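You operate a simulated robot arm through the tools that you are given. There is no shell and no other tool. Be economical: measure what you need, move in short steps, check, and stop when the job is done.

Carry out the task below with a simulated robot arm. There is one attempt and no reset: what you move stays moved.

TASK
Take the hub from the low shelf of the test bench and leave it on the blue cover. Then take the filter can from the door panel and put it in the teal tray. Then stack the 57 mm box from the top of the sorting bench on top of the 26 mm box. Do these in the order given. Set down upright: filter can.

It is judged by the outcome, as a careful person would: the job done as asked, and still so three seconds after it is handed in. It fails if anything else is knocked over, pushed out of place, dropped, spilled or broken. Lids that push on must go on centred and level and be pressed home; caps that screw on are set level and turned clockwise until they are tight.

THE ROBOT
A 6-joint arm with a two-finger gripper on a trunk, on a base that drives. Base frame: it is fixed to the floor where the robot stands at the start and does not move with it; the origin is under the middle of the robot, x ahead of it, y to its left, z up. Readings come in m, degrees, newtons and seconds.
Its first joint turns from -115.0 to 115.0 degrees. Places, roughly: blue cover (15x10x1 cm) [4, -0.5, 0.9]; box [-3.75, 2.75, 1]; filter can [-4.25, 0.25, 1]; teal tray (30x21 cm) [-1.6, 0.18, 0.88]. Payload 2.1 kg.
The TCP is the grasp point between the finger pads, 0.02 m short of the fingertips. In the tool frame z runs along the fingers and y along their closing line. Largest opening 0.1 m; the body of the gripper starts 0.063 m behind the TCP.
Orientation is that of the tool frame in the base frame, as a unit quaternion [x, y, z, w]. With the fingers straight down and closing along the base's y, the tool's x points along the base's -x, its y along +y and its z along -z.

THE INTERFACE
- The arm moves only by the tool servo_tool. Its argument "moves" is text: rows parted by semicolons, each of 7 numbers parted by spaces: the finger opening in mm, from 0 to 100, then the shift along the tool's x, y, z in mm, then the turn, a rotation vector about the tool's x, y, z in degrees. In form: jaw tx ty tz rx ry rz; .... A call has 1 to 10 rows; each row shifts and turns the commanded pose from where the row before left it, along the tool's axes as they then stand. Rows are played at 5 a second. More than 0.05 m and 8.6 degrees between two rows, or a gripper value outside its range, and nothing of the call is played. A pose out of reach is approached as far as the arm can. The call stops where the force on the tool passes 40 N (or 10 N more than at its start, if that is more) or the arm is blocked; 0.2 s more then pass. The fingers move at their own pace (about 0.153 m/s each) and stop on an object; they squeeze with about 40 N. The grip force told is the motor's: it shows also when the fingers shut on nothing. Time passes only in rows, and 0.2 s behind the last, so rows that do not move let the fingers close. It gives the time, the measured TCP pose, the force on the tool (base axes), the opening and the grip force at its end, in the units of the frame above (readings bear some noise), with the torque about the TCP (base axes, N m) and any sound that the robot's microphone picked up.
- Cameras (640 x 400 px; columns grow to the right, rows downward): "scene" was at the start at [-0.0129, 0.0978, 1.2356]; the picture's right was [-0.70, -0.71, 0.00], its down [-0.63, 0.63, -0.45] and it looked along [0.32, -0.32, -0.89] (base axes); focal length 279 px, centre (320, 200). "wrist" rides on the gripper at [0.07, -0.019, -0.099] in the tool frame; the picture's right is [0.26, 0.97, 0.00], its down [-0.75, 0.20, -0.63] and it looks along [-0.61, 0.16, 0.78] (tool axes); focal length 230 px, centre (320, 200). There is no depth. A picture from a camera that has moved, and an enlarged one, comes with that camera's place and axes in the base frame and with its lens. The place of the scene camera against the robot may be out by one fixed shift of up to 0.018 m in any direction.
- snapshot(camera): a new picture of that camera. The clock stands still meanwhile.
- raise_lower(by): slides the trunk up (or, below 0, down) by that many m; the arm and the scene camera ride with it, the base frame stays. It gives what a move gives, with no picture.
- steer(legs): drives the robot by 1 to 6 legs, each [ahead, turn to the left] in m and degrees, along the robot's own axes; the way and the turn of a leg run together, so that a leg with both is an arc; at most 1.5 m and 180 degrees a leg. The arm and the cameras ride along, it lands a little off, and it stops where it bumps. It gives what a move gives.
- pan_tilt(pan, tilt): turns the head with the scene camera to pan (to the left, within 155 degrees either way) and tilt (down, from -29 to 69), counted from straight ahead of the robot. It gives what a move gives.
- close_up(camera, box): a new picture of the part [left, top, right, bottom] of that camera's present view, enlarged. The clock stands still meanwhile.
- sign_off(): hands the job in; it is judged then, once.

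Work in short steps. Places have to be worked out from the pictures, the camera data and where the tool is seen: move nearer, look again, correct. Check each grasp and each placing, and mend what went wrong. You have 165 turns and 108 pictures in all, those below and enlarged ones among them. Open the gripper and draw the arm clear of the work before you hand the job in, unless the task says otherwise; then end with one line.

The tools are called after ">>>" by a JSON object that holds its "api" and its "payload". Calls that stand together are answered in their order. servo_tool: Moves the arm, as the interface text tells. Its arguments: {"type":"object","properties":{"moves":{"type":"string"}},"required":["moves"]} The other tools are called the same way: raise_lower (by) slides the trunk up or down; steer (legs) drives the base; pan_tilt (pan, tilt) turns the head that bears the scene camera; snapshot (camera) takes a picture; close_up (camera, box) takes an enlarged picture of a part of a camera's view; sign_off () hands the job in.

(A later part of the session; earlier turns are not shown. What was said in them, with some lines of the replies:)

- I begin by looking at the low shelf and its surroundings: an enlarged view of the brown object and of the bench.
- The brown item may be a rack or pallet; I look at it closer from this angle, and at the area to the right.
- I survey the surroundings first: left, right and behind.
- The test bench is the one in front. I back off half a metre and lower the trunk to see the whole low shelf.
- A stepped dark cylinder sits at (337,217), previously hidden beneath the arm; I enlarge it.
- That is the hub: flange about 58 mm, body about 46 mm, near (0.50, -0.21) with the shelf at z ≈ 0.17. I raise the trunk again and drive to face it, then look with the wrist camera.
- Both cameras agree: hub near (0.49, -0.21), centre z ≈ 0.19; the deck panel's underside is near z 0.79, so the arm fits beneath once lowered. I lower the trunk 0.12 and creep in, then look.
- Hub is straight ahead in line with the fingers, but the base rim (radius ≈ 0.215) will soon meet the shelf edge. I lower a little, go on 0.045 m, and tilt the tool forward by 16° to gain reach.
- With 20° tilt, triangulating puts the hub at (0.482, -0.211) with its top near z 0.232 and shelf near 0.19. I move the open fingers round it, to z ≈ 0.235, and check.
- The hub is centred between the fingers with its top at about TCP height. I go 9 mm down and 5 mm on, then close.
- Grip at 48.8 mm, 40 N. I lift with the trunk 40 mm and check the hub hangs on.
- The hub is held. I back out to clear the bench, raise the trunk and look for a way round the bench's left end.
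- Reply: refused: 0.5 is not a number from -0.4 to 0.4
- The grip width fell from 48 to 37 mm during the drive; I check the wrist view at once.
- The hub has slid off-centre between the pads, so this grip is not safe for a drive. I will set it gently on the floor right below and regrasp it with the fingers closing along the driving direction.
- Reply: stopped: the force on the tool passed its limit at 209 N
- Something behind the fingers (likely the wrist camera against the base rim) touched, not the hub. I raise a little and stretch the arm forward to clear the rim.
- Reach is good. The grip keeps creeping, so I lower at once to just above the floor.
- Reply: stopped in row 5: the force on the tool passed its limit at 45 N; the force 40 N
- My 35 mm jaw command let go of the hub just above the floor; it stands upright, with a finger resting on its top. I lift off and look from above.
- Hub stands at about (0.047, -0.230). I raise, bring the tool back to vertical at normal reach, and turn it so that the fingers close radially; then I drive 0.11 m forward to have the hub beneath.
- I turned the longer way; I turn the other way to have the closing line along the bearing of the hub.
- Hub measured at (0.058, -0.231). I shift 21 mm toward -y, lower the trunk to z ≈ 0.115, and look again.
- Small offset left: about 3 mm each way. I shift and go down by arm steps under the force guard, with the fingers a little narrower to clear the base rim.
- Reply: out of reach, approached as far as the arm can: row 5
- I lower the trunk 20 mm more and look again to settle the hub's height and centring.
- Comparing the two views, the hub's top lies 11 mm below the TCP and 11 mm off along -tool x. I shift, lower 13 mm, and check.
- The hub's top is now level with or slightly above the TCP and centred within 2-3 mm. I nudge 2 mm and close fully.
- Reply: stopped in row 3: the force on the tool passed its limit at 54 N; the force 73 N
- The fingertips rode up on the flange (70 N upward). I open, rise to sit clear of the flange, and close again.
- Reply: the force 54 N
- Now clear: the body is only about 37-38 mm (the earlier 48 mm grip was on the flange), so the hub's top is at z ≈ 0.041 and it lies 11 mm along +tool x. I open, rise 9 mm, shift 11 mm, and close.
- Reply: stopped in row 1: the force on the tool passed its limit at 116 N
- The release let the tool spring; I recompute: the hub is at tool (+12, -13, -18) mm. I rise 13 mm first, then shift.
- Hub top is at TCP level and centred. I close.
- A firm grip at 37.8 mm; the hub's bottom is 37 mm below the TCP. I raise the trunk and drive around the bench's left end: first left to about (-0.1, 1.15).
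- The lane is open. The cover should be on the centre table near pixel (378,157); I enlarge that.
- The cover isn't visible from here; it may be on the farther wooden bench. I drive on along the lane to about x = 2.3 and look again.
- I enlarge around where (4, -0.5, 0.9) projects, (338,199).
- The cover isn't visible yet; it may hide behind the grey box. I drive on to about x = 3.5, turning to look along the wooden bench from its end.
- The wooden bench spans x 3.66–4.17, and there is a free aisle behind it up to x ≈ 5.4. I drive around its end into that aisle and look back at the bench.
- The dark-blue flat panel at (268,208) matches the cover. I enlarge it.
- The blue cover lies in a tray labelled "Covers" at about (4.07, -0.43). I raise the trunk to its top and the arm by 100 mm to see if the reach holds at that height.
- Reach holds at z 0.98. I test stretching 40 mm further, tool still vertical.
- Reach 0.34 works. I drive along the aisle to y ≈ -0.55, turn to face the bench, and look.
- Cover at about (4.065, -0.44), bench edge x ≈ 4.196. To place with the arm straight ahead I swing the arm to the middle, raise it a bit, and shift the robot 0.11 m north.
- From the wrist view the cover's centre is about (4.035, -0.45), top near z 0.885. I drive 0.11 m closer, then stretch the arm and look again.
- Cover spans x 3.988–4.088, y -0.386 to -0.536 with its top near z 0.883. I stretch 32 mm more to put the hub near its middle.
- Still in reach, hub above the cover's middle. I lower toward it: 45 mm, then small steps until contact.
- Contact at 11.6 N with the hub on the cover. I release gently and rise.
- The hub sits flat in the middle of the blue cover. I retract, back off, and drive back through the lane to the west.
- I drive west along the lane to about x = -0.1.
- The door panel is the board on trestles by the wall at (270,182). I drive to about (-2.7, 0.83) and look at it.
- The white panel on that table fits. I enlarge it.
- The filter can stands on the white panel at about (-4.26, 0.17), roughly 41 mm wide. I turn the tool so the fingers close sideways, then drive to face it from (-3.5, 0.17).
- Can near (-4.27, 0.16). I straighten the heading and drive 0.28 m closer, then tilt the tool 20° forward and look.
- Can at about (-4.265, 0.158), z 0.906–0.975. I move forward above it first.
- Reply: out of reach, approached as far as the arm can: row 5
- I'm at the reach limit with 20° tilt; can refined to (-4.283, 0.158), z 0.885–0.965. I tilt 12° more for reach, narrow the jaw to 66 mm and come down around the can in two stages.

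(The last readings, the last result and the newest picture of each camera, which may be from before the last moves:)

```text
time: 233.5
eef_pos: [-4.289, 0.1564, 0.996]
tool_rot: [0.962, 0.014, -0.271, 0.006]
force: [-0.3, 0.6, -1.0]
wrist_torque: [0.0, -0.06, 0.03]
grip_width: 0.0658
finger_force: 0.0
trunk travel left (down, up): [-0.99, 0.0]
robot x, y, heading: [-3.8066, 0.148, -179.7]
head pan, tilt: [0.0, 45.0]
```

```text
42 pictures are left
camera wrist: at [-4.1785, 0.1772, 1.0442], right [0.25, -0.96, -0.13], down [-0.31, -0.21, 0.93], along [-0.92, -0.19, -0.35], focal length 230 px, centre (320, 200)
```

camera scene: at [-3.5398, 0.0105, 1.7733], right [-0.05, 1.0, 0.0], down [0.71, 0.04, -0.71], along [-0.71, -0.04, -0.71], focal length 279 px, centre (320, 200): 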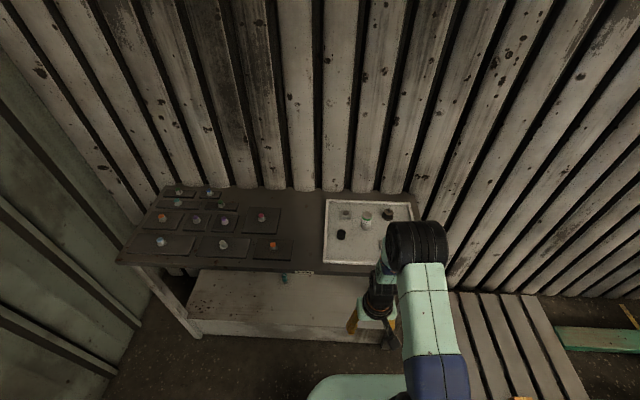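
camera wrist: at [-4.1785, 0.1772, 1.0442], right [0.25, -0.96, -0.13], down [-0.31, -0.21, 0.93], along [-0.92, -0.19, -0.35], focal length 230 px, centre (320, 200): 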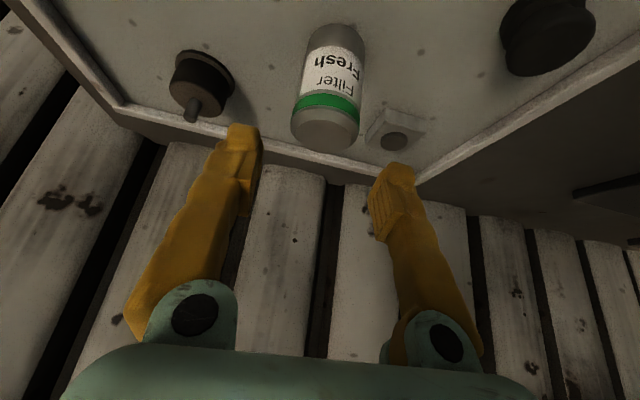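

Aligned; the can's top is at z ≈ 0.964. I go down 54 mm around it and close.

>>> {"api": "servo_tool", "payload": {"moves": "66 8 -1 11 0 0 0; 66 8 -1 11 0 0 0; 66 8 -1 11 0 0 0; 66 9 0 10 0 0 0; 66 0 0 0 0 0 0"}}

>>> {"api": "snapshot", "payload": {"camera": "wrist"}}

```text
time: 234.7
eef_pos: [-4.284, 0.1589, 0.9418]
tool_rot: [0.963, 0.014, -0.271, 0.005]
force: [-0.3, 0.7, -0.3]
wrist_torque: [0.01, 0.0, 0.02]
grip_width: 0.0659
finger_force: 0.1
trunk travel left (down, up): [-0.99, 0.0]
robot x, y, heading: [-3.8073, 0.1483, -179.9]
head pan, tilt: [0.0, 45.0]
```

```text
41 pictures are left
camera wrist: at [-4.1724, 0.1812, 0.9896], right [0.25, -0.96, -0.13], down [-0.31, -0.21, 0.93], along [-0.92, -0.19, -0.35], focal length 230 px, centre (320, 200)
```

wrist: 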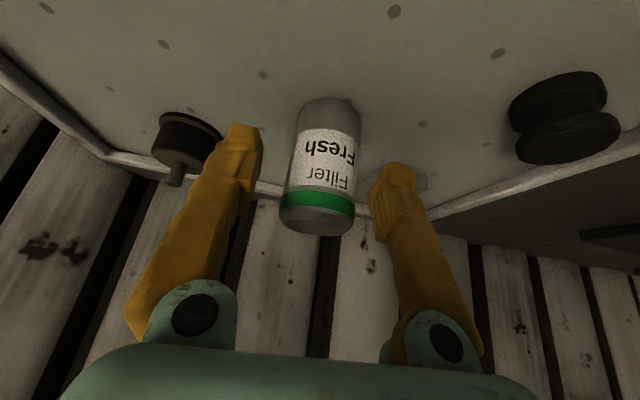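

The can is centred between the fingers. I close.

>>> {"api": "servo_tool", "payload": {"moves": "45 0 0 0 0 0 0; 20 0 0 0 0 0 0; 0 0 0 0 0 0 0; 0 0 0 0 0 0 0"}}

>>> {"api": "servo_tool", "payload": {"moves": "0 -8 0 -13 0 0 0; 0 -8 0 -13 0 0 0; 0 -8 0 -13 0 0 0; 0 -8 0 -13 0 0 0; 0 0 0 0 0 0 0"}}

>>> {"api": "snapshot", "payload": {"camera": "wrist"}}

```text
time: 235.7
eef_pos: [-4.283, 0.1595, 0.942]
tool_rot: [0.962, 0.014, -0.271, 0.005]
force: [0.0, 0.5, 0.8]
wrist_torque: [-0.02, -0.02, -0.01]
grip_width: 0.0409
finger_force: 40.1
trunk travel left (down, up): [-0.99, 0.0]
robot x, y, heading: [-3.8095, 0.1486, -179.9]
head pan, tilt: [0.0, 45.0]
```

```text
time: 236.9
eef_pos: [-4.2821, 0.1591, 1.003]
tool_rot: [0.963, 0.014, -0.27, 0.006]
force: [-0.4, -0.2, -2.3]
wrist_torque: [-0.02, -0.06, 0.01]
grip_width: 0.0404
finger_force: 40.1
trunk travel left (down, up): [-0.99, 0.0]
robot x, y, heading: [-3.8059, 0.1496, -179.9]
head pan, tilt: [0.0, 45.0]
```

```text
40 pictures are left
camera wrist: at [-4.1731, 0.1799, 1.0516], right [0.25, -0.96, -0.13], down [-0.31, -0.21, 0.93], along [-0.92, -0.19, -0.35], focal length 230 px, centre (320, 200)
```

wrist: 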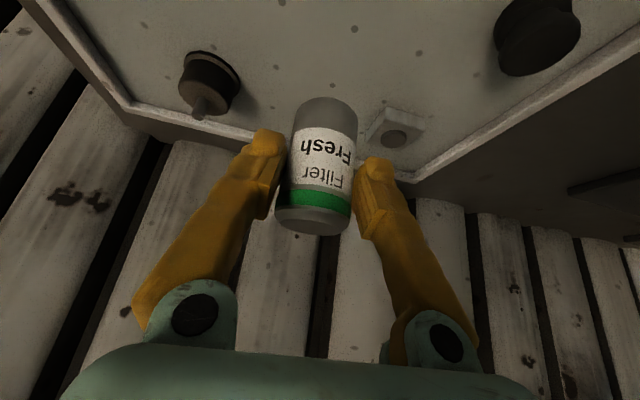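

The can is held (40.4 mm, upright). I back off, pull the arm in, and drive round via the lane to the north end of the bench with the teal tray.

>>> {"api": "steer", "payload": {"legs": [[-0.45, 0]]}}

>>> {"api": "servo_tool", "payload": {"moves": "0 25 0 -15 0 0 0; 0 25 0 -15 0 0 0; 0 25 0 -15 0 0 0; 0 25 0 -15 0 0 0; 0 0 0 0 0 0 0"}}

>>> {"api": "steer", "payload": {"legs": [[0, -90], [0.73, 0], [0, -90], [0.85, 0], [0.8, 0]]}}

```text
time: 239.6
eef_pos: [-3.8399, 0.1583, 1.0028]
tool_rot: [0.963, 0.018, -0.269, 0.007]
force: [0.7, -0.3, -2.1]
wrist_torque: [0.02, -0.02, -0.01]
grip_width: 0.0407
finger_force: 40.1
trunk travel left (down, up): [-0.99, 0.0]
robot x, y, heading: [-3.3635, 0.1568, -179.6]
head pan, tilt: [0.0, 45.0]
```

```text
time: 240.8
eef_pos: [-3.7231, 0.164, 1.0015]
tool_rot: [0.963, 0.018, -0.27, 0.008]
force: [0.8, -0.9, -1.8]
wrist_torque: [0.0, -0.01, 0.02]
grip_width: 0.0404
finger_force: 40.2
trunk travel left (down, up): [-0.99, 0.0]
robot x, y, heading: [-3.3623, 0.1503, -179.7]
head pan, tilt: [0.0, 45.0]
```

```text
time: 260.5
eef_pos: [-1.3518, 0.9143, 1.0037]
tool_rot: [-0.027, 0.963, 0.009, 0.269]
force: [0.4, -0.2, -1.4]
wrist_torque: [0.0, 0.05, 0.02]
grip_width: 0.0405
finger_force: 40.1
trunk travel left (down, up): [-0.99, 0.0]
robot x, y, heading: [-1.7106, 0.9196, 1.7]
head pan, tilt: [0.0, 45.0]
```

Now at (-1.71, 0.92). I go on 0.1 m, turn to face the tray and look.

>>> {"api": "steer", "payload": {"legs": [[0.1, 0], [0, -91.7]]}}

>>> {"api": "snapshot", "payload": {"camera": "scene"}}

>>> {"api": "snapshot", "payload": {"camera": "wrist"}}

```text
time: 265.5
eef_pos: [-1.6229, 0.5608, 1.0025]
tool_rot: [0.671, 0.691, -0.187, 0.195]
force: [-0.3, -0.2, -2.9]
wrist_torque: [-0.02, 0.02, 0.01]
grip_width: 0.0401
finger_force: 39.6
trunk travel left (down, up): [-0.99, 0.0]
robot x, y, heading: [-1.6111, 0.9234, -90.0]
head pan, tilt: [0.0, 45.0]
```

```text
39 pictures are left
camera scene: at [-1.4673, 0.902, 1.7733], right [-1.0, 0.0, 0.0], down [0.0, 0.71, -0.71], along [0.0, -0.71, -0.71], focal length 279 px, centre (320, 200)
```

scene: 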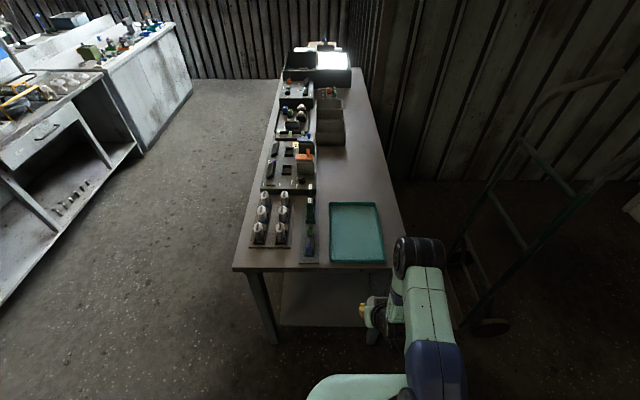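

```text
38 pictures are left
camera wrist: at [-1.6459, 0.6708, 1.0498], right [0.96, 0.25, -0.13], down [0.21, -0.31, 0.93], along [0.19, -0.92, -0.35], focal length 230 px, centre (320, 200)
```

wrist: 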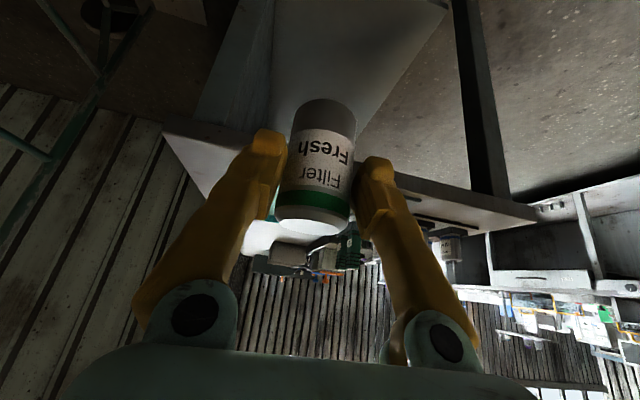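

The tray spans x -1.70…-1.50, y 0.04…0.34. I drive 0.33 m forward, which brings the can over the tray at about y 0.23.

>>> {"api": "steer", "payload": {"legs": [[0.325, 0]]}}

>>> {"api": "snapshot", "payload": {"camera": "wrist"}}

>>> {"api": "close_up", "payload": {"camera": "scene", "box": [240, 160, 480, 310]}}

```text
time: 267.7
eef_pos: [-1.6226, 0.2365, 1.0034]
tool_rot: [0.67, 0.691, -0.188, 0.195]
force: [-0.2, 0.1, -1.0]
wrist_torque: [0.0, 0.02, -0.01]
grip_width: 0.0398
finger_force: 39.9
trunk travel left (down, up): [-0.99, 0.0]
robot x, y, heading: [-1.6129, 0.5945, -90.0]
head pan, tilt: [0.0, 45.0]
```

```text
37 pictures are left
camera wrist: at [-1.6449, 0.3458, 1.0503], right [0.96, 0.25, -0.13], down [0.21, -0.31, 0.93], along [0.19, -0.92, -0.34], focal length 230 px, centre (320, 200)
```

wrist: 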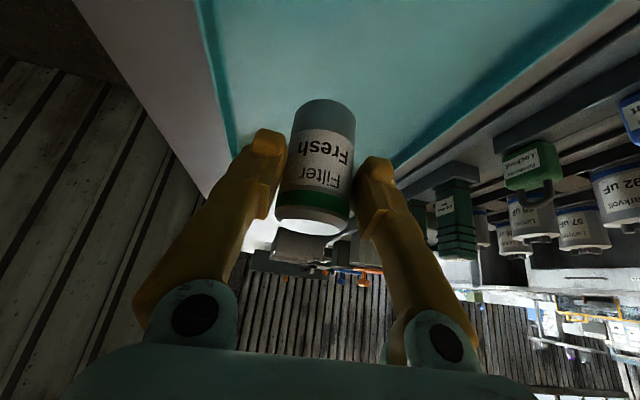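

```text
2.67 times, centred on (360, 235) of scene
camera zoom: at [-1.4666, 0.5784, 1.7733], right [-1.0, 0.0, 0.0], down [0.0, 0.71, -0.71], along [0.0, -0.71, -0.71], focal length 743 px, centre (213, 107)
```

zoom: 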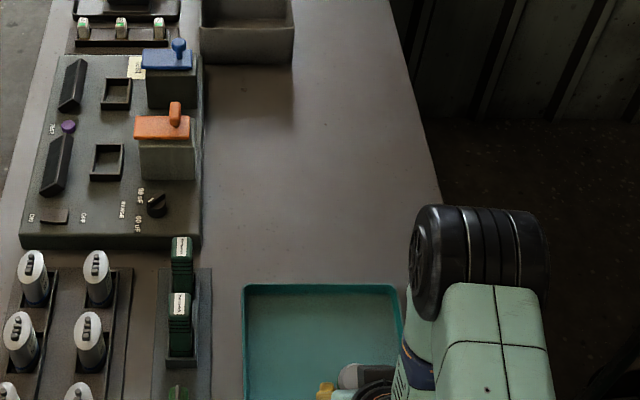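

The can is well inside the tray. I lower 55 mm and then in small steps until it touches.

>>> {"api": "servo_tool", "payload": {"moves": "0 7.2 0 12 0 0 0; 0 7.2 0 12 0 0 0; 0 7.2 0 12 0 0 0; 0 6 0 10 0 0 0; 0 2 0 3.4 0 0 0; 0 2 0 3.4 0 0 0; 0 0 0 0 0 0 0"}}

>>> {"api": "snapshot", "payload": {"camera": "wrist"}}

```text
time: 269.3
eef_pos: [-1.6225, 0.2352, 0.9398]
tool_rot: [0.67, 0.69, -0.188, 0.197]
force: [0.0, -0.2, 3.5]
wrist_torque: [0.0, -0.08, -0.02]
grip_width: 0.0401
finger_force: 39.4
trunk travel left (down, up): [-0.99, 0.0]
robot x, y, heading: [-1.6084, 0.5943, -89.9]
head pan, tilt: [0.0, 45.0]
```

```text
35 pictures are left
camera wrist: at [-1.6446, 0.3446, 0.9884], right [0.96, 0.25, -0.13], down [0.21, -0.31, 0.93], along [0.19, -0.92, -0.34], focal length 230 px, centre (320, 200)
```

wrist: 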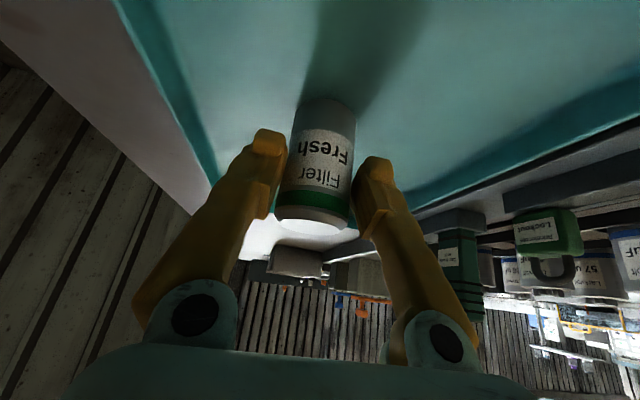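

Just touching (+3.5 N). I press 1.5 mm more, then release and rise.

>>> {"api": "servo_tool", "payload": {"moves": "0 0.8 0 1.3 0 0 0; 0 0 0 0 0 0 0; 0 0 0 0 0 0 0"}}

>>> {"api": "servo_tool", "payload": {"moves": "46 0 0 0 0 0 0; 56 0 0 0 0 0 0; 66 0 0 0 0 0 0; 66 -7 0 -12 0 0 0; 66 -7 0 -12 0 0 0; 66 -10 0 -17 0 0 0; 66 -10 0 -17 0 0 0; 66 0 0 0 0 0 0"}}

>>> {"api": "snapshot", "payload": {"camera": "wrist"}}

```text
time: 270.1
eef_pos: [-1.6217, 0.2362, 0.9396]
tool_rot: [0.671, 0.69, -0.189, 0.197]
force: [1.2, -3.3, 22.2]
wrist_torque: [-0.16, -0.09, 0.0]
grip_width: 0.0398
finger_force: 40.3
trunk travel left (down, up): [-0.99, 0.0]
robot x, y, heading: [-1.607, 0.5937, -89.5]
head pan, tilt: [0.0, 45.0]
```

```text
time: 271.9
eef_pos: [-1.6236, 0.2354, 1.0055]
tool_rot: [0.671, 0.69, -0.188, 0.195]
force: [-0.4, -0.1, -0.5]
wrist_torque: [0.01, -0.04, 0.0]
grip_width: 0.0661
finger_force: 0.1
trunk travel left (down, up): [-0.99, 0.0]
robot x, y, heading: [-1.6097, 0.5963, -89.8]
head pan, tilt: [0.0, 45.0]
```

```text
34 pictures are left
camera wrist: at [-1.6456, 0.3454, 1.0536], right [0.96, 0.25, -0.13], down [0.21, -0.31, 0.93], along [0.19, -0.92, -0.35], focal length 230 px, centre (320, 200)
```

wrist: 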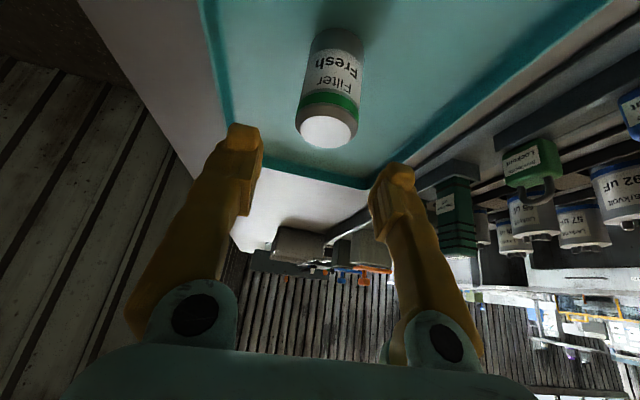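

The can stands upright in the tray. I back off and drive west to look at the sorting bench.

>>> {"api": "steer", "payload": {"legs": [[-0.33, 0], [0, -90], [1.15, 0]]}}

>>> {"api": "servo_tool", "payload": {"moves": "66 0 0 0 0 8 0; 66 0 0 0 0 8 0; 66 0 0 0 0 8 0; 66 0 0 0 0 7.5 0; 66 0 0 0 0 0 0"}}

>>> {"api": "pan_tilt", "payload": {"pan": -55, "tilt": 25}}

>>> {"api": "snapshot", "payload": {"camera": "scene"}}

```text
time: 283.4
eef_pos: [-3.1297, 0.9079, 1.0045]
tool_rot: [0.962, 0.023, -0.27, 0.008]
force: [-0.1, 0.6, 0.6]
wrist_torque: [-0.01, 0.04, -0.01]
grip_width: 0.0661
finger_force: 0.0
trunk travel left (down, up): [-0.99, 0.0]
robot x, y, heading: [-2.7739, 0.899, -178.7]
head pan, tilt: [0.0, 45.0]
```

```text
time: 284.6
eef_pos: [-3.132, 0.9124, 1.0056]
tool_rot: [1.0, 0.024, 0.001, 0.001]
force: [0.2, 0.4, 0.1]
wrist_torque: [0.02, 0.0, 0.0]
grip_width: 0.0658
finger_force: 0.1
out of reach, approached as far as the arm can: row 3
trunk travel left (down, up): [-0.99, 0.0]
robot x, y, heading: [-2.7686, 0.9001, -179.1]
head pan, tilt: [0.0, 45.0]
```

```text
time: 285.8
eef_pos: [-3.1299, 0.9127, 1.0056]
tool_rot: [1.0, 0.023, 0.0, 0.001]
force: [0.0, 0.2, 0.8]
wrist_torque: [-0.06, 0.01, 0.0]
grip_width: 0.0657
finger_force: 0.1
trunk travel left (down, up): [-0.99, 0.0]
robot x, y, heading: [-2.7695, 0.8988, -178.9]
head pan, tilt: [-55.0, 25.0]
```

```text
33 pictures are left
camera scene: at [-2.7615, 0.8366, 1.8038], right [0.81, 0.59, 0.0], down [0.25, -0.34, -0.91], along [-0.54, 0.73, -0.42], focal length 279 px, centre (320, 200)
```

scene: 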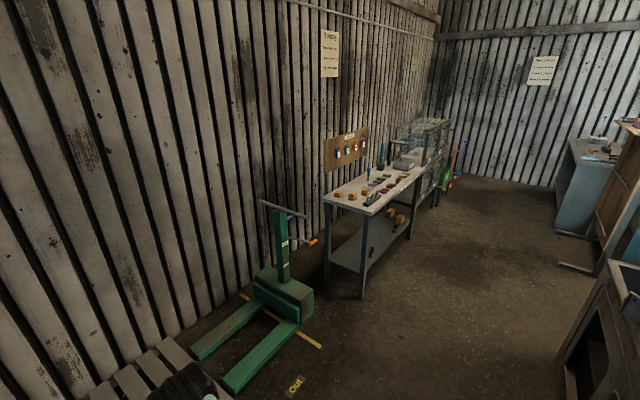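

>>> {"api": "close_up", "payload": {"camera": "scene", "box": [300, 130, 460, 230]}}

```text
4.00 times, centred on (380, 180) of scene
camera zoom: at [-2.7615, 0.8366, 1.8038], right [0.81, 0.59, 0.0], down [0.25, -0.34, -0.91], along [-0.54, 0.73, -0.42], focal length 1115 px, centre (80, 280)
```

zoom: 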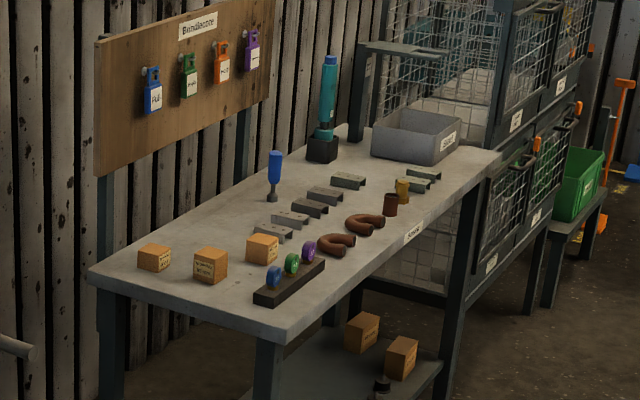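

Three orange boxes stand on the bench top near (-3.85, 2.55), (-3.73, 2.58), (-3.69, 2.71); two more on its lower shelf. I drive north to face the bench and read their labels.

>>> {"api": "steer", "payload": {"legs": [[0.1, 0], [0, -91], [0.87, 0], [0.87, 0], [0, 90]]}}

>>> {"api": "pan_tilt", "payload": {"pan": 5, "tilt": 42}}

>>> {"api": "snapshot", "payload": {"camera": "scene"}}

```text
time: 303.0
eef_pos: [-3.2768, 2.658, 1.0047]
tool_rot: [1.0, 0.017, 0.001, 0.002]
force: [0.0, 0.2, -1.0]
wrist_torque: [0.02, -0.01, -0.01]
grip_width: 0.0662
finger_force: 0.0
trunk travel left (down, up): [-0.99, 0.0]
robot x, y, heading: [-2.9159, 2.6395, -179.4]
head pan, tilt: [-55.0, 25.0]
```

```text
time: 304.3
eef_pos: [-3.276, 2.6587, 1.0054]
tool_rot: [1.0, 0.017, 0.001, 0.002]
force: [1.0, 0.0, -0.4]
wrist_torque: [-0.03, 0.06, 0.0]
grip_width: 0.0662
finger_force: 0.1
trunk travel left (down, up): [-0.99, 0.0]
robot x, y, heading: [-2.9173, 2.6411, -179.4]
head pan, tilt: [5.0, 42.0]
```

```text
31 pictures are left
camera scene: at [-2.9379, 2.4942, 1.7776], right [-0.09, 1.0, 0.0], down [0.67, 0.06, -0.74], along [-0.74, -0.07, -0.67], focal length 279 px, centre (320, 200)
```

scene: 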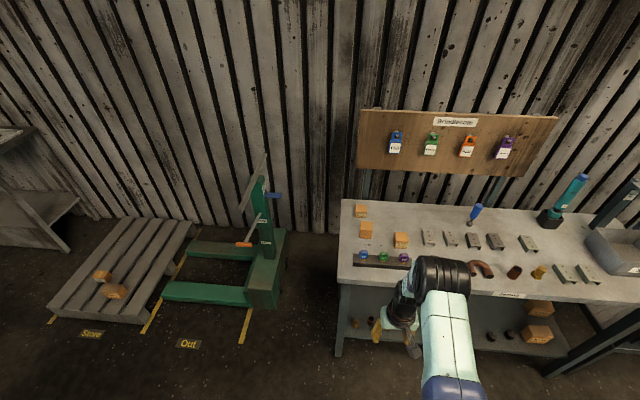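

>>> {"api": "close_up", "payload": {"camera": "scene", "box": [344, 196, 424, 246]}}

>>> {"api": "close_up", "payload": {"camera": "scene", "box": [484, 286, 580, 346]}}

>>> {"api": "close_up", "payload": {"camera": "scene", "box": [80, 260, 144, 300]}}

```text
8.00 times, centred on (384, 221) of scene
camera zoom: at [-2.9379, 2.4942, 1.7776], right [-0.09, 1.0, 0.0], down [0.67, 0.06, -0.74], along [-0.74, -0.07, -0.67], focal length 2229 px, centre (-192, 32)
```

zoom: 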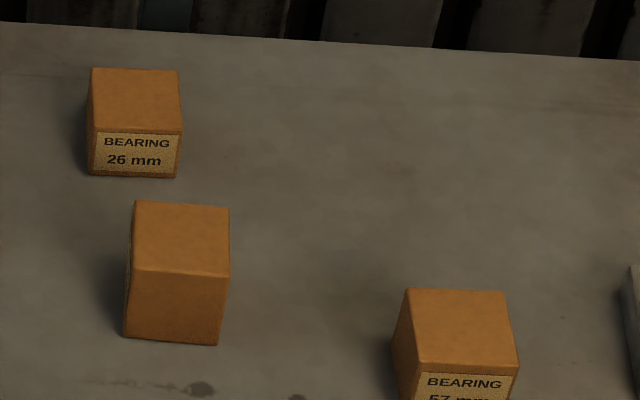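

```text
6.67 times, centred on (532, 316) of scene
camera zoom: at [-2.9379, 2.4942, 1.7776], right [-0.09, 1.0, 0.0], down [0.67, 0.06, -0.74], along [-0.74, -0.07, -0.67], focal length 1858 px, centre (-1093, -573)
```

zoom: 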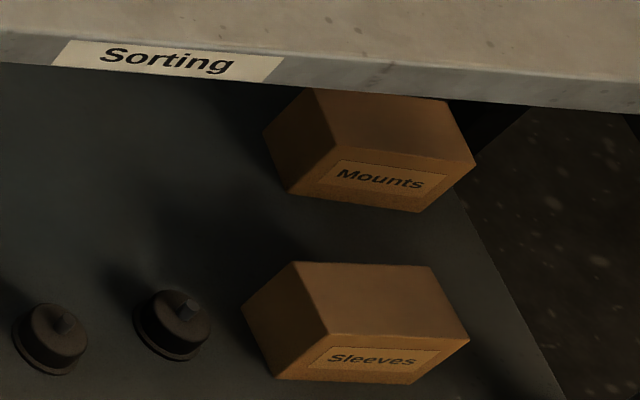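

```text
10.00 times, centred on (112, 280) of scene
camera zoom: at [-2.9379, 2.4942, 1.7776], right [-0.09, 1.0, 0.0], down [0.67, 0.06, -0.74], along [-0.74, -0.07, -0.67], focal length 2787 px, centre (2400, -600)
```

zoom: 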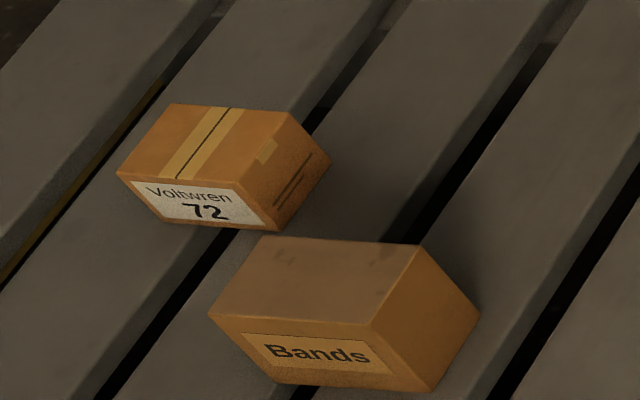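

Box A is "26 mm"; I check the label of box C fully.

>>> {"api": "close_up", "payload": {"camera": "scene", "box": [384, 226, 432, 256]}}

```text
13.33 times, centred on (408, 241) of scene
camera zoom: at [-2.9379, 2.4942, 1.7776], right [-0.09, 1.0, 0.0], down [0.67, 0.06, -0.74], along [-0.74, -0.07, -0.67], focal length 3716 px, centre (-853, -347)
```

zoom: 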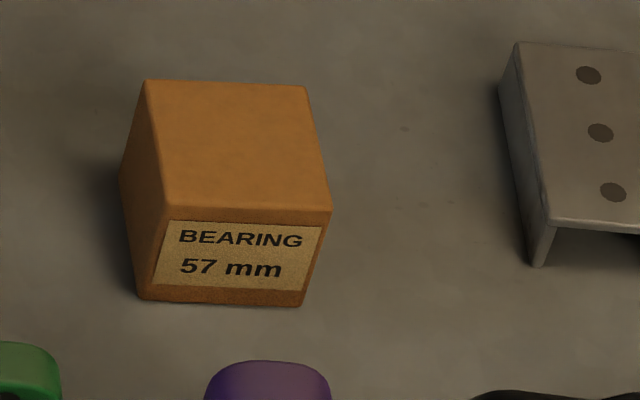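

Box C is "57 mm", A is "26 mm" (back left). The bench is open underneath (shelf z ≈ 0.37), so the base can go partly under it. I raise the arm, and drive in to about (-3.3, 2.72).

>>> {"api": "servo_tool", "payload": {"moves": "80 10 0 -20 0 0 0; 80 20 0 -20 0 0 0; 80 20 0 0 0 0 0; 80 0 0 0 0 0 0"}}

>>> {"api": "steer", "payload": {"legs": [[0, -12], [0.38, 0], [0, 11.4]]}}

>>> {"api": "snapshot", "payload": {"camera": "wrist"}}

>>> {"api": "snapshot", "payload": {"camera": "scene"}}

```text
time: 305.3
eef_pos: [-3.2247, 2.6597, 1.0452]
tool_rot: [1.0, 0.017, 0.001, 0.001]
force: [0.3, 0.2, 0.3]
wrist_torque: [-0.01, -0.01, -0.02]
grip_width: 0.0797
finger_force: 0.0
trunk travel left (down, up): [-0.99, 0.0]
robot x, y, heading: [-2.9174, 2.6386, -179.6]
head pan, tilt: [5.0, 42.0]
```

```text
time: 309.2
eef_pos: [-3.5981, 2.7464, 1.0456]
tool_rot: [1.0, 0.006, 0.0, 0.002]
force: [-0.7, -0.5, 0.1]
wrist_torque: [0.03, 0.03, 0.04]
grip_width: 0.0801
finger_force: 0.0
trunk travel left (down, up): [-0.99, 0.0]
robot x, y, heading: [-3.288, 2.7206, 179.5]
head pan, tilt: [5.0, 42.0]
```

```text
26 pictures are left
camera wrist: at [-3.5286, 2.7653, 1.1438], right [0.27, -0.96, 0.0], down [-0.75, -0.21, 0.63], along [-0.6, -0.17, -0.78], focal length 230 px, centre (320, 200)
```

wrist: 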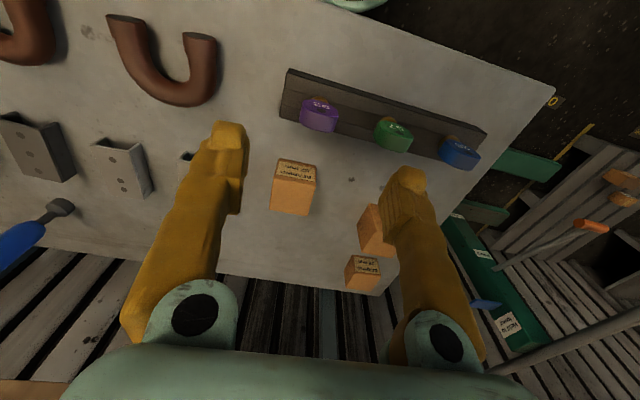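

```text
25 pictures are left
camera scene: at [-3.315, 2.5746, 1.7776], right [-0.07, 1.0, 0.0], down [0.67, 0.05, -0.74], along [-0.74, -0.05, -0.67], focal length 279 px, centre (320, 200)
```

scene: 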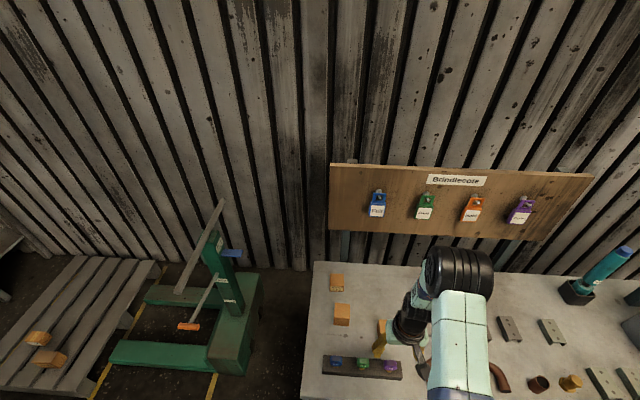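

C at about (-3.688, 2.752), A near (-3.82, 2.61). I drive 0.10 m further under the bench and tilt the tool 25° (the same tilt will be used for stacking), then look.

>>> {"api": "steer", "payload": {"legs": [[0.1, 0.5]]}}

>>> {"api": "servo_tool", "payload": {"moves": "80 25 0 0 0 0 0; 80 25 0 0 0 0 0; 80 0 0 0 0 -8 0; 80 0 0 0 0 -8 0; 80 0 0 0 0 -8 0; 80 0 0 0 0 0 0"}}

>>> {"api": "snapshot", "payload": {"camera": "wrist"}}

```text
time: 310.4
eef_pos: [-3.6912, 2.7444, 1.0468]
tool_rot: [1.0, 0.01, -0.002, 0.0]
force: [-1.1, 0.4, -1.0]
wrist_torque: [-0.01, -0.12, 0.0]
grip_width: 0.0799
finger_force: 0.0
trunk travel left (down, up): [-0.99, 0.0]
robot x, y, heading: [-3.3916, 2.7168, 179.6]
head pan, tilt: [5.0, 42.0]
```

```text
time: 311.8
eef_pos: [-3.6611, 2.7522, 1.0257]
tool_rot: [0.977, 0.009, -0.214, 0.003]
force: [-0.3, 0.1, -0.4]
wrist_torque: [0.0, 0.01, -0.01]
grip_width: 0.0798
finger_force: 0.1
out of reach, approached as far as the arm can: row 4, 5
trunk travel left (down, up): [-0.99, 0.0]
robot x, y, heading: [-3.3916, 2.7179, 179.6]
head pan, tilt: [5.0, 42.0]
```

```text
24 pictures are left
camera wrist: at [-3.5566, 2.773, 1.0858], right [0.25, -0.96, -0.11], down [-0.41, -0.21, 0.89], along [-0.87, -0.18, -0.45], focal length 230 px, centre (320, 200)
```

wrist: 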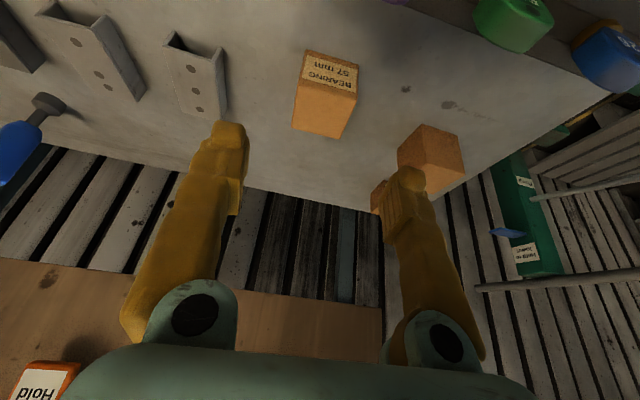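

Reach minimum with tilt is close to here. Box C's centre is about (-3.69, 2.754), top ≈ 0.939; the way to it lies straight along the tool axis. I advance 50 mm and check.

>>> {"api": "servo_tool", "payload": {"moves": "80 0 -1 17 0 0 0; 80 0 -1 17 0 0 0; 80 0 0 16 0 0 0; 80 0 0 0 0 0 0"}}

>>> {"api": "snapshot", "payload": {"camera": "wrist"}}

```text
time: 312.8
eef_pos: [-3.6821, 2.7548, 0.9785]
tool_rot: [0.977, 0.009, -0.213, 0.003]
force: [-0.6, 0.3, -0.1]
wrist_torque: [0.02, -0.04, -0.01]
grip_width: 0.0801
finger_force: 0.1
trunk travel left (down, up): [-0.99, 0.0]
robot x, y, heading: [-3.3905, 2.7175, 179.5]
head pan, tilt: [5.0, 42.0]
```

```text
23 pictures are left
camera wrist: at [-3.5777, 2.7748, 1.0393], right [0.25, -0.96, -0.11], down [-0.41, -0.21, 0.89], along [-0.87, -0.18, -0.45], focal length 230 px, centre (320, 200)
```

wrist: 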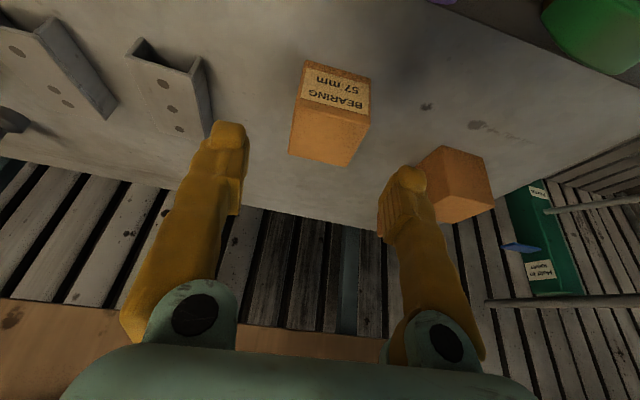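

Triangulated: C at (-3.685, 2.752), top 0.938. I come down to z 0.932 around it and close.

>>> {"api": "servo_tool", "payload": {"moves": "80 4.5 1 15 0 0 0; 80 4.5 1 15 0 0 0; 80 5 1 14.5 0 0 0; 80 0 0 0 0 0 0"}}

>>> {"api": "snapshot", "payload": {"camera": "wrist"}}

```text
time: 313.8
eef_pos: [-3.6871, 2.7522, 0.9326]
tool_rot: [0.977, 0.01, -0.214, 0.002]
force: [0.5, -0.7, -0.3]
wrist_torque: [-0.03, 0.01, 0.0]
grip_width: 0.0798
finger_force: 0.1
trunk travel left (down, up): [-0.99, 0.0]
robot x, y, heading: [-3.3877, 2.718, 179.7]
head pan, tilt: [5.0, 42.0]
```

```text
22 pictures are left
camera wrist: at [-3.5835, 2.7713, 0.9938], right [0.25, -0.96, -0.11], down [-0.41, -0.21, 0.89], along [-0.87, -0.18, -0.45], focal length 230 px, centre (320, 200)
```

wrist: 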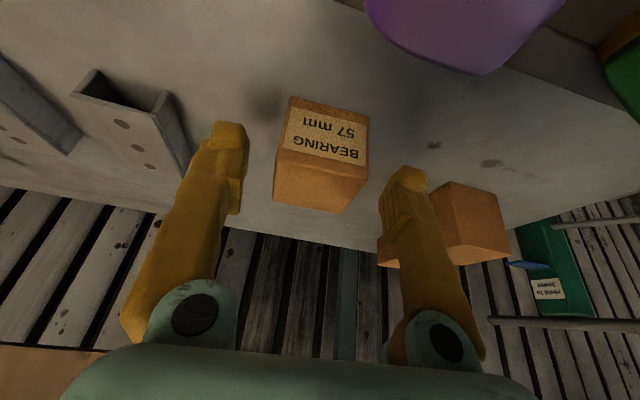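

Box is between the pads. I close and lift slightly.

>>> {"api": "servo_tool", "payload": {"moves": "60 0 0 0 0 0 0; 40 0 0 0 0 0 0; 20 0 0 0 0 0 0; 10 0 0 0 0 0 0; 10 0 0 0 0 0 0"}}

>>> {"api": "servo_tool", "payload": {"moves": "10 -4.2 0 -9.1 0 0 0; 10 -4.2 0 -9.1 0 0 0; 10 -6 0 -13 0 0 0; 10 -6 0 -13 0 0 0; 10 -6 0 -13 0 0 0; 10 -6 0 -13 0 0 0; 10 0 0 0 0 0 0"}}

>>> {"api": "snapshot", "payload": {"camera": "wrist"}}

```text
time: 315.0
eef_pos: [-3.6883, 2.7503, 0.9334]
tool_rot: [0.977, 0.009, -0.214, 0.002]
force: [0.5, 0.2, -0.4]
wrist_torque: [-0.02, -0.02, 0.02]
grip_width: 0.049
finger_force: 39.7
trunk travel left (down, up): [-0.99, 0.0]
robot x, y, heading: [-3.3922, 2.7209, 179.6]
head pan, tilt: [5.0, 42.0]
```

```text
time: 316.6
eef_pos: [-3.6882, 2.751, 1.0111]
tool_rot: [0.977, 0.009, -0.214, 0.002]
force: [0.1, -0.3, -1.1]
wrist_torque: [0.03, -0.03, 0.0]
grip_width: 0.049
finger_force: 39.5
trunk travel left (down, up): [-0.99, 0.0]
robot x, y, heading: [-3.3882, 2.7195, 179.4]
head pan, tilt: [5.0, 42.0]
```

```text
21 pictures are left
camera wrist: at [-3.5837, 2.7716, 1.0711], right [0.25, -0.96, -0.11], down [-0.41, -0.21, 0.89], along [-0.87, -0.18, -0.45], focal length 230 px, centre (320, 200)
```

wrist: 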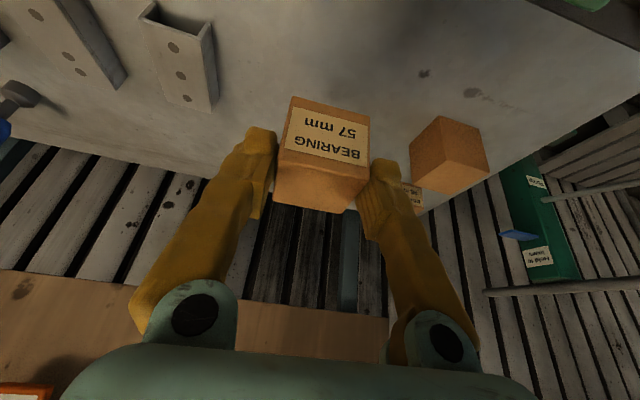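

Held at 49 mm. I carry it forward at y 2.75, past box B, to x ≈ -3.80, then look for A beneath to the right.

>>> {"api": "servo_tool", "payload": {"moves": "10 -3 0 -7 0 0 0; 10 -3 0 -7 0 0 0; 10 -20 0 9.2 0 0 0; 10 -20 0 9.2 0 0 0; 10 -20 0 9.2 0 0 0; 10 -20 0 9.2 0 0 0; 10 -20 0 9.2 0 0 0; 10 0 0 0 0 0 0"}}

>>> {"api": "snapshot", "payload": {"camera": "wrist"}}

>>> {"api": "close_up", "payload": {"camera": "scene", "box": [300, 220, 460, 320]}}

```text
time: 318.4
eef_pos: [-3.7979, 2.7486, 1.0256]
tool_rot: [0.977, 0.008, -0.214, 0.002]
force: [0.8, 0.3, -1.4]
wrist_torque: [-0.03, 0.0, -0.04]
grip_width: 0.0489
finger_force: 39.7
trunk travel left (down, up): [-0.99, 0.0]
robot x, y, heading: [-3.3901, 2.7191, 179.4]
head pan, tilt: [5.0, 42.0]
```

```text
20 pictures are left
camera wrist: at [-3.6938, 2.768, 1.0855], right [0.25, -0.96, -0.11], down [-0.41, -0.21, 0.89], along [-0.87, -0.18, -0.45], focal length 230 px, centre (320, 200)
```

wrist: 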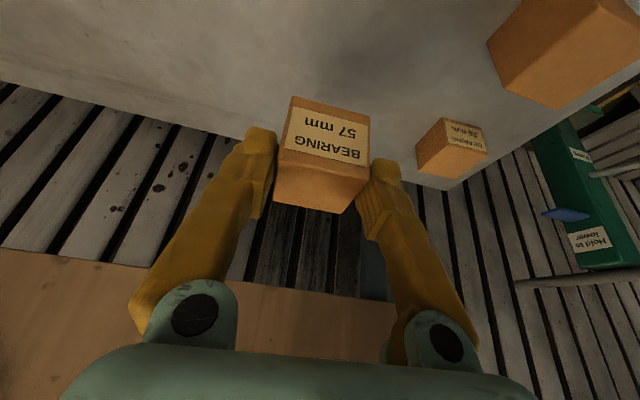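

```text
4.00 times, centred on (380, 270) of scene
camera zoom: at [-3.4138, 2.5748, 1.7776], right [-0.08, 1.0, 0.0], down [0.67, 0.05, -0.74], along [-0.74, -0.06, -0.67], focal length 1115 px, centre (80, -80)
```

zoom: 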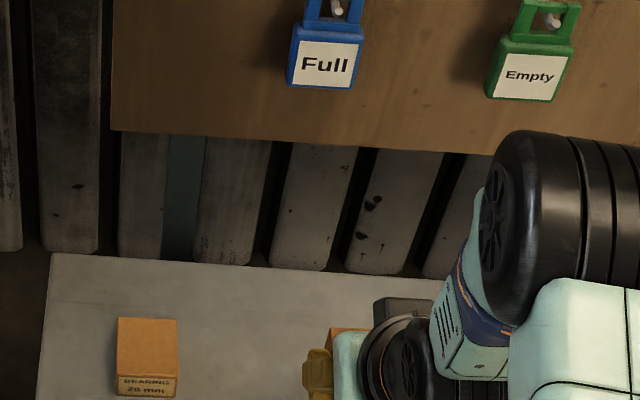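

A is visible at (450,150); I enlarge it to get its top's corners.

>>> {"api": "close_up", "payload": {"camera": "wrist", "box": [388, 100, 516, 180]}}

```text
5.00 times, centred on (452, 140) of wrist
camera zoom: at [-3.6938, 2.768, 1.0855], right [0.25, -0.96, -0.11], down [-0.41, -0.21, 0.89], along [-0.87, -0.18, -0.45], focal length 1150 px, centre (-340, 500)
```

zoom: 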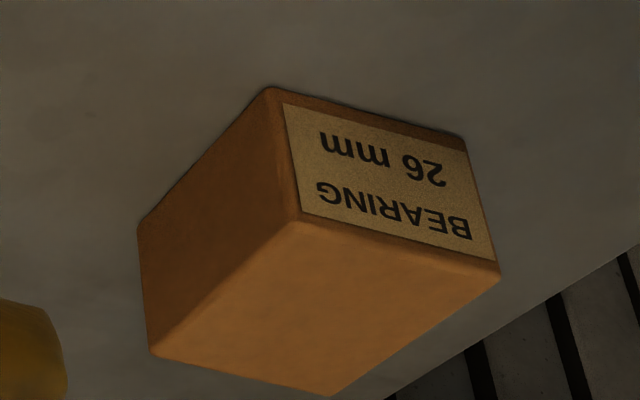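

Careful scaling shows the pads hold C near its front-top edge: C's centre lies about 20 mm beyond the TCP and its bottom about 54 mm below; A is at (-3.862, 2.587), top ≈ 0.913. I carry C sideways over A (TCP → (-3.841, 2.587)) and check.

>>> {"api": "servo_tool", "payload": {"moves": "10 -8 32 3.6 0 0 0; 10 -8 32 3.6 0 0 0; 10 -8 32 3.6 0 0 0; 10 -8 32 3.6 0 0 0; 10 -7.5 33 3.8 0 0 0; 10 0 0 0 0 0 0; 10 0 0 0 0 0 0"}}

>>> {"api": "snapshot", "payload": {"camera": "wrist"}}

>>> {"api": "close_up", "payload": {"camera": "scene", "box": [290, 240, 450, 340]}}

```text
time: 320.0
eef_pos: [-3.8368, 2.5883, 1.0234]
tool_rot: [0.977, 0.009, -0.214, 0.002]
force: [-0.8, 0.1, -2.1]
wrist_torque: [0.0, -0.05, 0.02]
grip_width: 0.0489
finger_force: 39.3
trunk travel left (down, up): [-0.99, 0.0]
robot x, y, heading: [-3.3951, 2.7162, 179.5]
head pan, tilt: [5.0, 42.0]
```

```text
17 pictures are left
camera wrist: at [-3.7344, 2.6086, 1.0851], right [0.25, -0.96, -0.11], down [-0.41, -0.21, 0.89], along [-0.87, -0.18, -0.45], focal length 230 px, centre (320, 200)
```

wrist: 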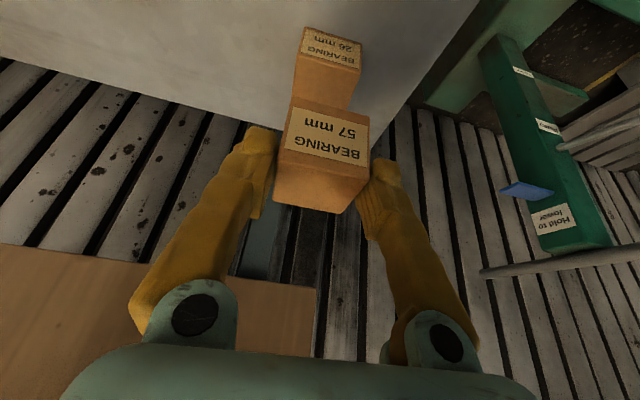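

```text
4.00 times, centred on (370, 290) of scene
camera zoom: at [-3.4142, 2.5752, 1.7776], right [-0.08, 1.0, 0.0], down [0.67, 0.05, -0.74], along [-0.74, -0.06, -0.67], focal length 1115 px, centre (120, -160)
```

zoom: 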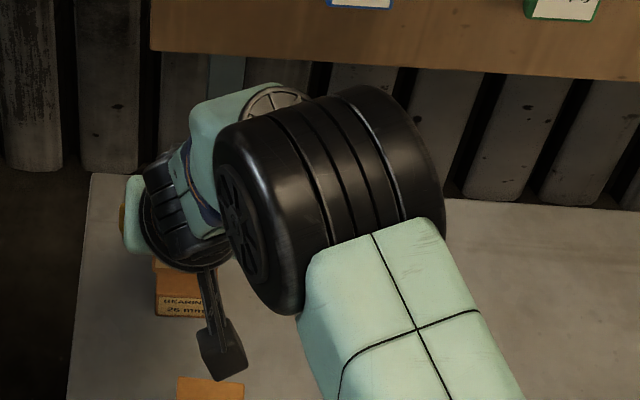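

A's centre refines to (-3.867, 2.591); C needs 10 mm forward and 3 mm left. I correct, lower 42 mm, and look.

>>> {"api": "servo_tool", "payload": {"moves": "10 -9 -3 4 0 0 0; 10 0 0 0 0 0 0; 10 6 0 12.7 0 0 0; 10 6 0 12.7 0 0 0; 10 6 0 12.7 0 0 0; 10 0 0 0 0 0 0"}}

>>> {"api": "snapshot", "payload": {"camera": "wrist"}}

```text
time: 321.4
eef_pos: [-3.8474, 2.5913, 0.982]
tool_rot: [0.977, 0.01, -0.214, 0.002]
force: [0.1, 0.3, -1.7]
wrist_torque: [-0.02, -0.05, -0.01]
grip_width: 0.0488
finger_force: 39.8
trunk travel left (down, up): [-0.99, 0.0]
robot x, y, heading: [-3.3924, 2.7238, 179.4]
head pan, tilt: [5.0, 42.0]
```

```text
15 pictures are left
camera wrist: at [-3.7439, 2.6101, 1.0434], right [0.25, -0.96, -0.11], down [-0.41, -0.21, 0.89], along [-0.87, -0.18, -0.45], focal length 230 px, centre (320, 200)
```

wrist: 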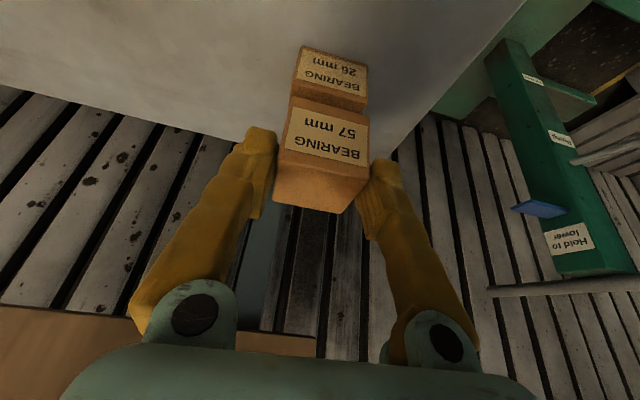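

C is 5 mm short in x of A, otherwise aligned; about 15 mm above it. I correct and lower in small steps until contact.

>>> {"api": "servo_tool", "payload": {"moves": "10 -4.5 -1 2 0 0 0; 10 3.3 0 7.3 0 0 0; 10 1.3 0 2.7 0 0 0; 10 0.8 0 1.8 0 0 0; 10 0 0 0 0 0 0"}}

>>> {"api": "close_up", "payload": {"camera": "wrist", "box": [240, 40, 432, 160]}}

```text
time: 322.6
eef_pos: [-3.8531, 2.5912, 0.9743]
tool_rot: [0.976, 0.009, -0.218, 0.002]
force: [-6.5, -1.1, 20.6]
wrist_torque: [0.02, 0.3, 0.04]
grip_width: 0.0487
finger_force: 40.2
trunk travel left (down, up): [-0.99, 0.0]
robot x, y, heading: [-3.3886, 2.7218, 179.7]
head pan, tilt: [5.0, 42.0]
```

```text
3.33 times, centred on (336, 100) of wrist
camera zoom: at [-3.7481, 2.6107, 1.0331], right [0.25, -0.96, -0.11], down [-0.41, -0.21, 0.89], along [-0.88, -0.18, -0.45], focal length 767 px, centre (267, 533)
```

zoom: 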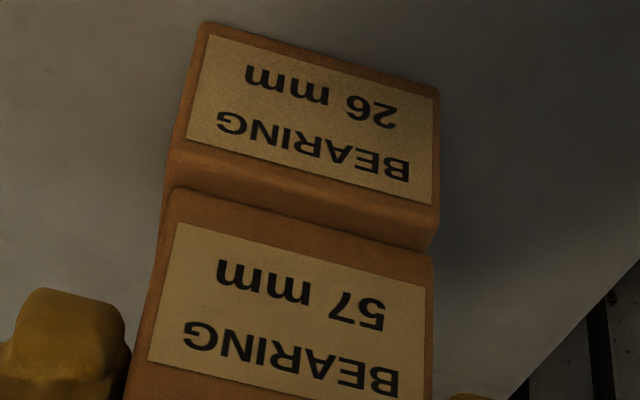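

Contact (20 N). C sits about 6 mm too far back relative to A; I lift 6 mm, shift 5 mm back toward me, and lower again.

>>> {"api": "servo_tool", "payload": {"moves": "10 -2.5 0 -5.4 0 0 0; 10 4.5 0 -2.1 0 0 0; 10 0 0 0 0 0 0; 10 1.5 0 3.2 0 0 0; 10 0.6 0 1.4 0 0 0; 10 0 0 0 0 0 0"}}

>>> {"api": "close_up", "payload": {"camera": "wrist", "box": [240, 40, 432, 160]}}

```text
time: 324.0
eef_pos: [-3.8472, 2.592, 0.9726]
tool_rot: [0.976, 0.009, -0.216, 0.002]
force: [-3.6, -0.8, 16.8]
wrist_torque: [-0.03, 0.12, 0.04]
grip_width: 0.0488
finger_force: 40.1
trunk travel left (down, up): [-0.99, 0.0]
robot x, y, heading: [-3.3931, 2.7204, 179.7]
head pan, tilt: [5.0, 42.0]
```

```text
3.33 times, centred on (336, 100) of wrist
camera zoom: at [-3.7429, 2.6114, 1.0332], right [0.25, -0.96, -0.11], down [-0.41, -0.21, 0.89], along [-0.88, -0.18, -0.45], focal length 767 px, centre (267, 533)
```

zoom: 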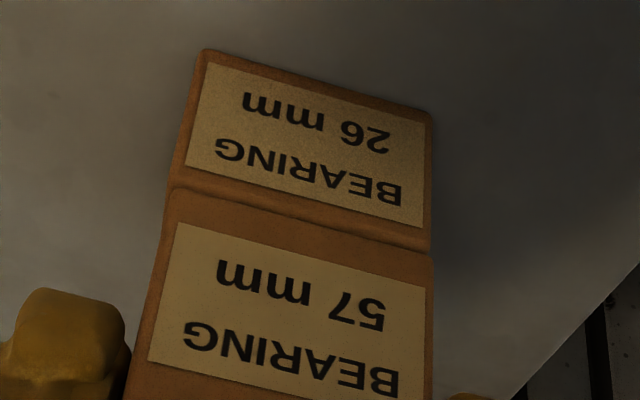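

Now the front faces are flush and C rests on A (17 N). I release gently and retreat up and back along the tool.

>>> {"api": "servo_tool", "payload": {"moves": "10 -0.6 0 -1.2 0 0 0; 52 0 0 0 0 0 0; 60 0 0 0 0 0 0; 72 0 0 0 0 0 0; 72 0 0 -12 0 0 0; 72 0 0 -20 0 0 0; 72 0 0 -20 0 0 0; 72 0 0 0 0 0 0"}}

>>> {"api": "snapshot", "payload": {"camera": "wrist"}}

```text
time: 325.8
eef_pos: [-3.8248, 2.5939, 1.0197]
tool_rot: [0.977, 0.009, -0.214, 0.002]
force: [-0.4, 0.2, -0.8]
wrist_torque: [-0.04, 0.0, 0.0]
grip_width: 0.0717
finger_force: 0.0
trunk travel left (down, up): [-0.99, 0.0]
robot x, y, heading: [-3.3935, 2.7189, 179.7]
head pan, tilt: [5.0, 42.0]
```

```text
12 pictures are left
camera wrist: at [-3.7212, 2.6127, 1.0795], right [0.25, -0.96, -0.11], down [-0.41, -0.21, 0.89], along [-0.87, -0.18, -0.45], focal length 230 px, centre (320, 200)
```

wrist: 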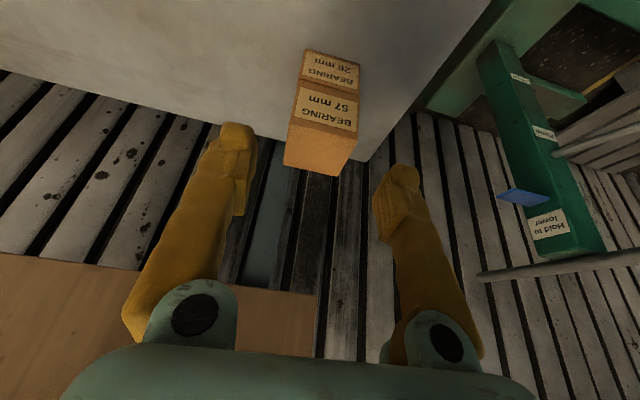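

The stack stands well. I raise a bit more, back out from the bench, and take a last look.

>>> {"api": "servo_tool", "payload": {"moves": "72 -8 0 -18 0 0 0; 72 0 0 0 0 0 0"}}

>>> {"api": "steer", "payload": {"legs": [[-0.5, 0]]}}

>>> {"api": "close_up", "payload": {"camera": "scene", "box": [300, 180, 500, 305]}}

```text
time: 326.4
eef_pos: [-3.8253, 2.5922, 1.0382]
tool_rot: [0.977, 0.009, -0.213, 0.002]
force: [0.8, -0.1, 0.6]
wrist_torque: [0.02, -0.01, 0.02]
grip_width: 0.0719
finger_force: 0.0
trunk travel left (down, up): [-0.99, 0.0]
robot x, y, heading: [-3.392, 2.7214, 180.0]
head pan, tilt: [5.0, 42.0]
```

```text
time: 329.4
eef_pos: [-3.3235, 2.5916, 1.0387]
tool_rot: [0.977, 0.005, -0.214, 0.001]
force: [0.1, 0.0, 0.0]
wrist_torque: [0.03, -0.02, -0.03]
grip_width: 0.0719
finger_force: 0.0
trunk travel left (down, up): [-0.99, 0.0]
robot x, y, heading: [-2.8917, 2.7157, 178.8]
head pan, tilt: [5.0, 42.0]
```

```text
3.20 times, centred on (400, 242) of scene
camera zoom: at [-2.9143, 2.5693, 1.7775], right [-0.07, 1.0, 0.0], down [0.67, 0.05, -0.74], along [-0.74, -0.05, -0.67], focal length 892 px, centre (64, 64)
```

zoom: 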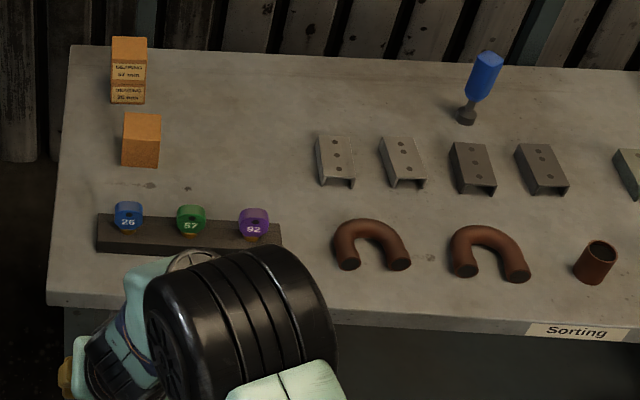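

The 57 mm box rests squarely on the 26 mm box, the neighbours are untouched, and the arm is clear. I hand the job in.

>>> {"api": "sign_off", "payload": {}}

```text
The job is handed in.
```

The hub is on the blue cover, the filter can stands upright in the teal tray, and the 57 mm box is stacked on the 26 mm box. On the way, the hub slipped in the gripper and dropped a short way onto the floor; it landed upright, and I picked it up again before placing it.
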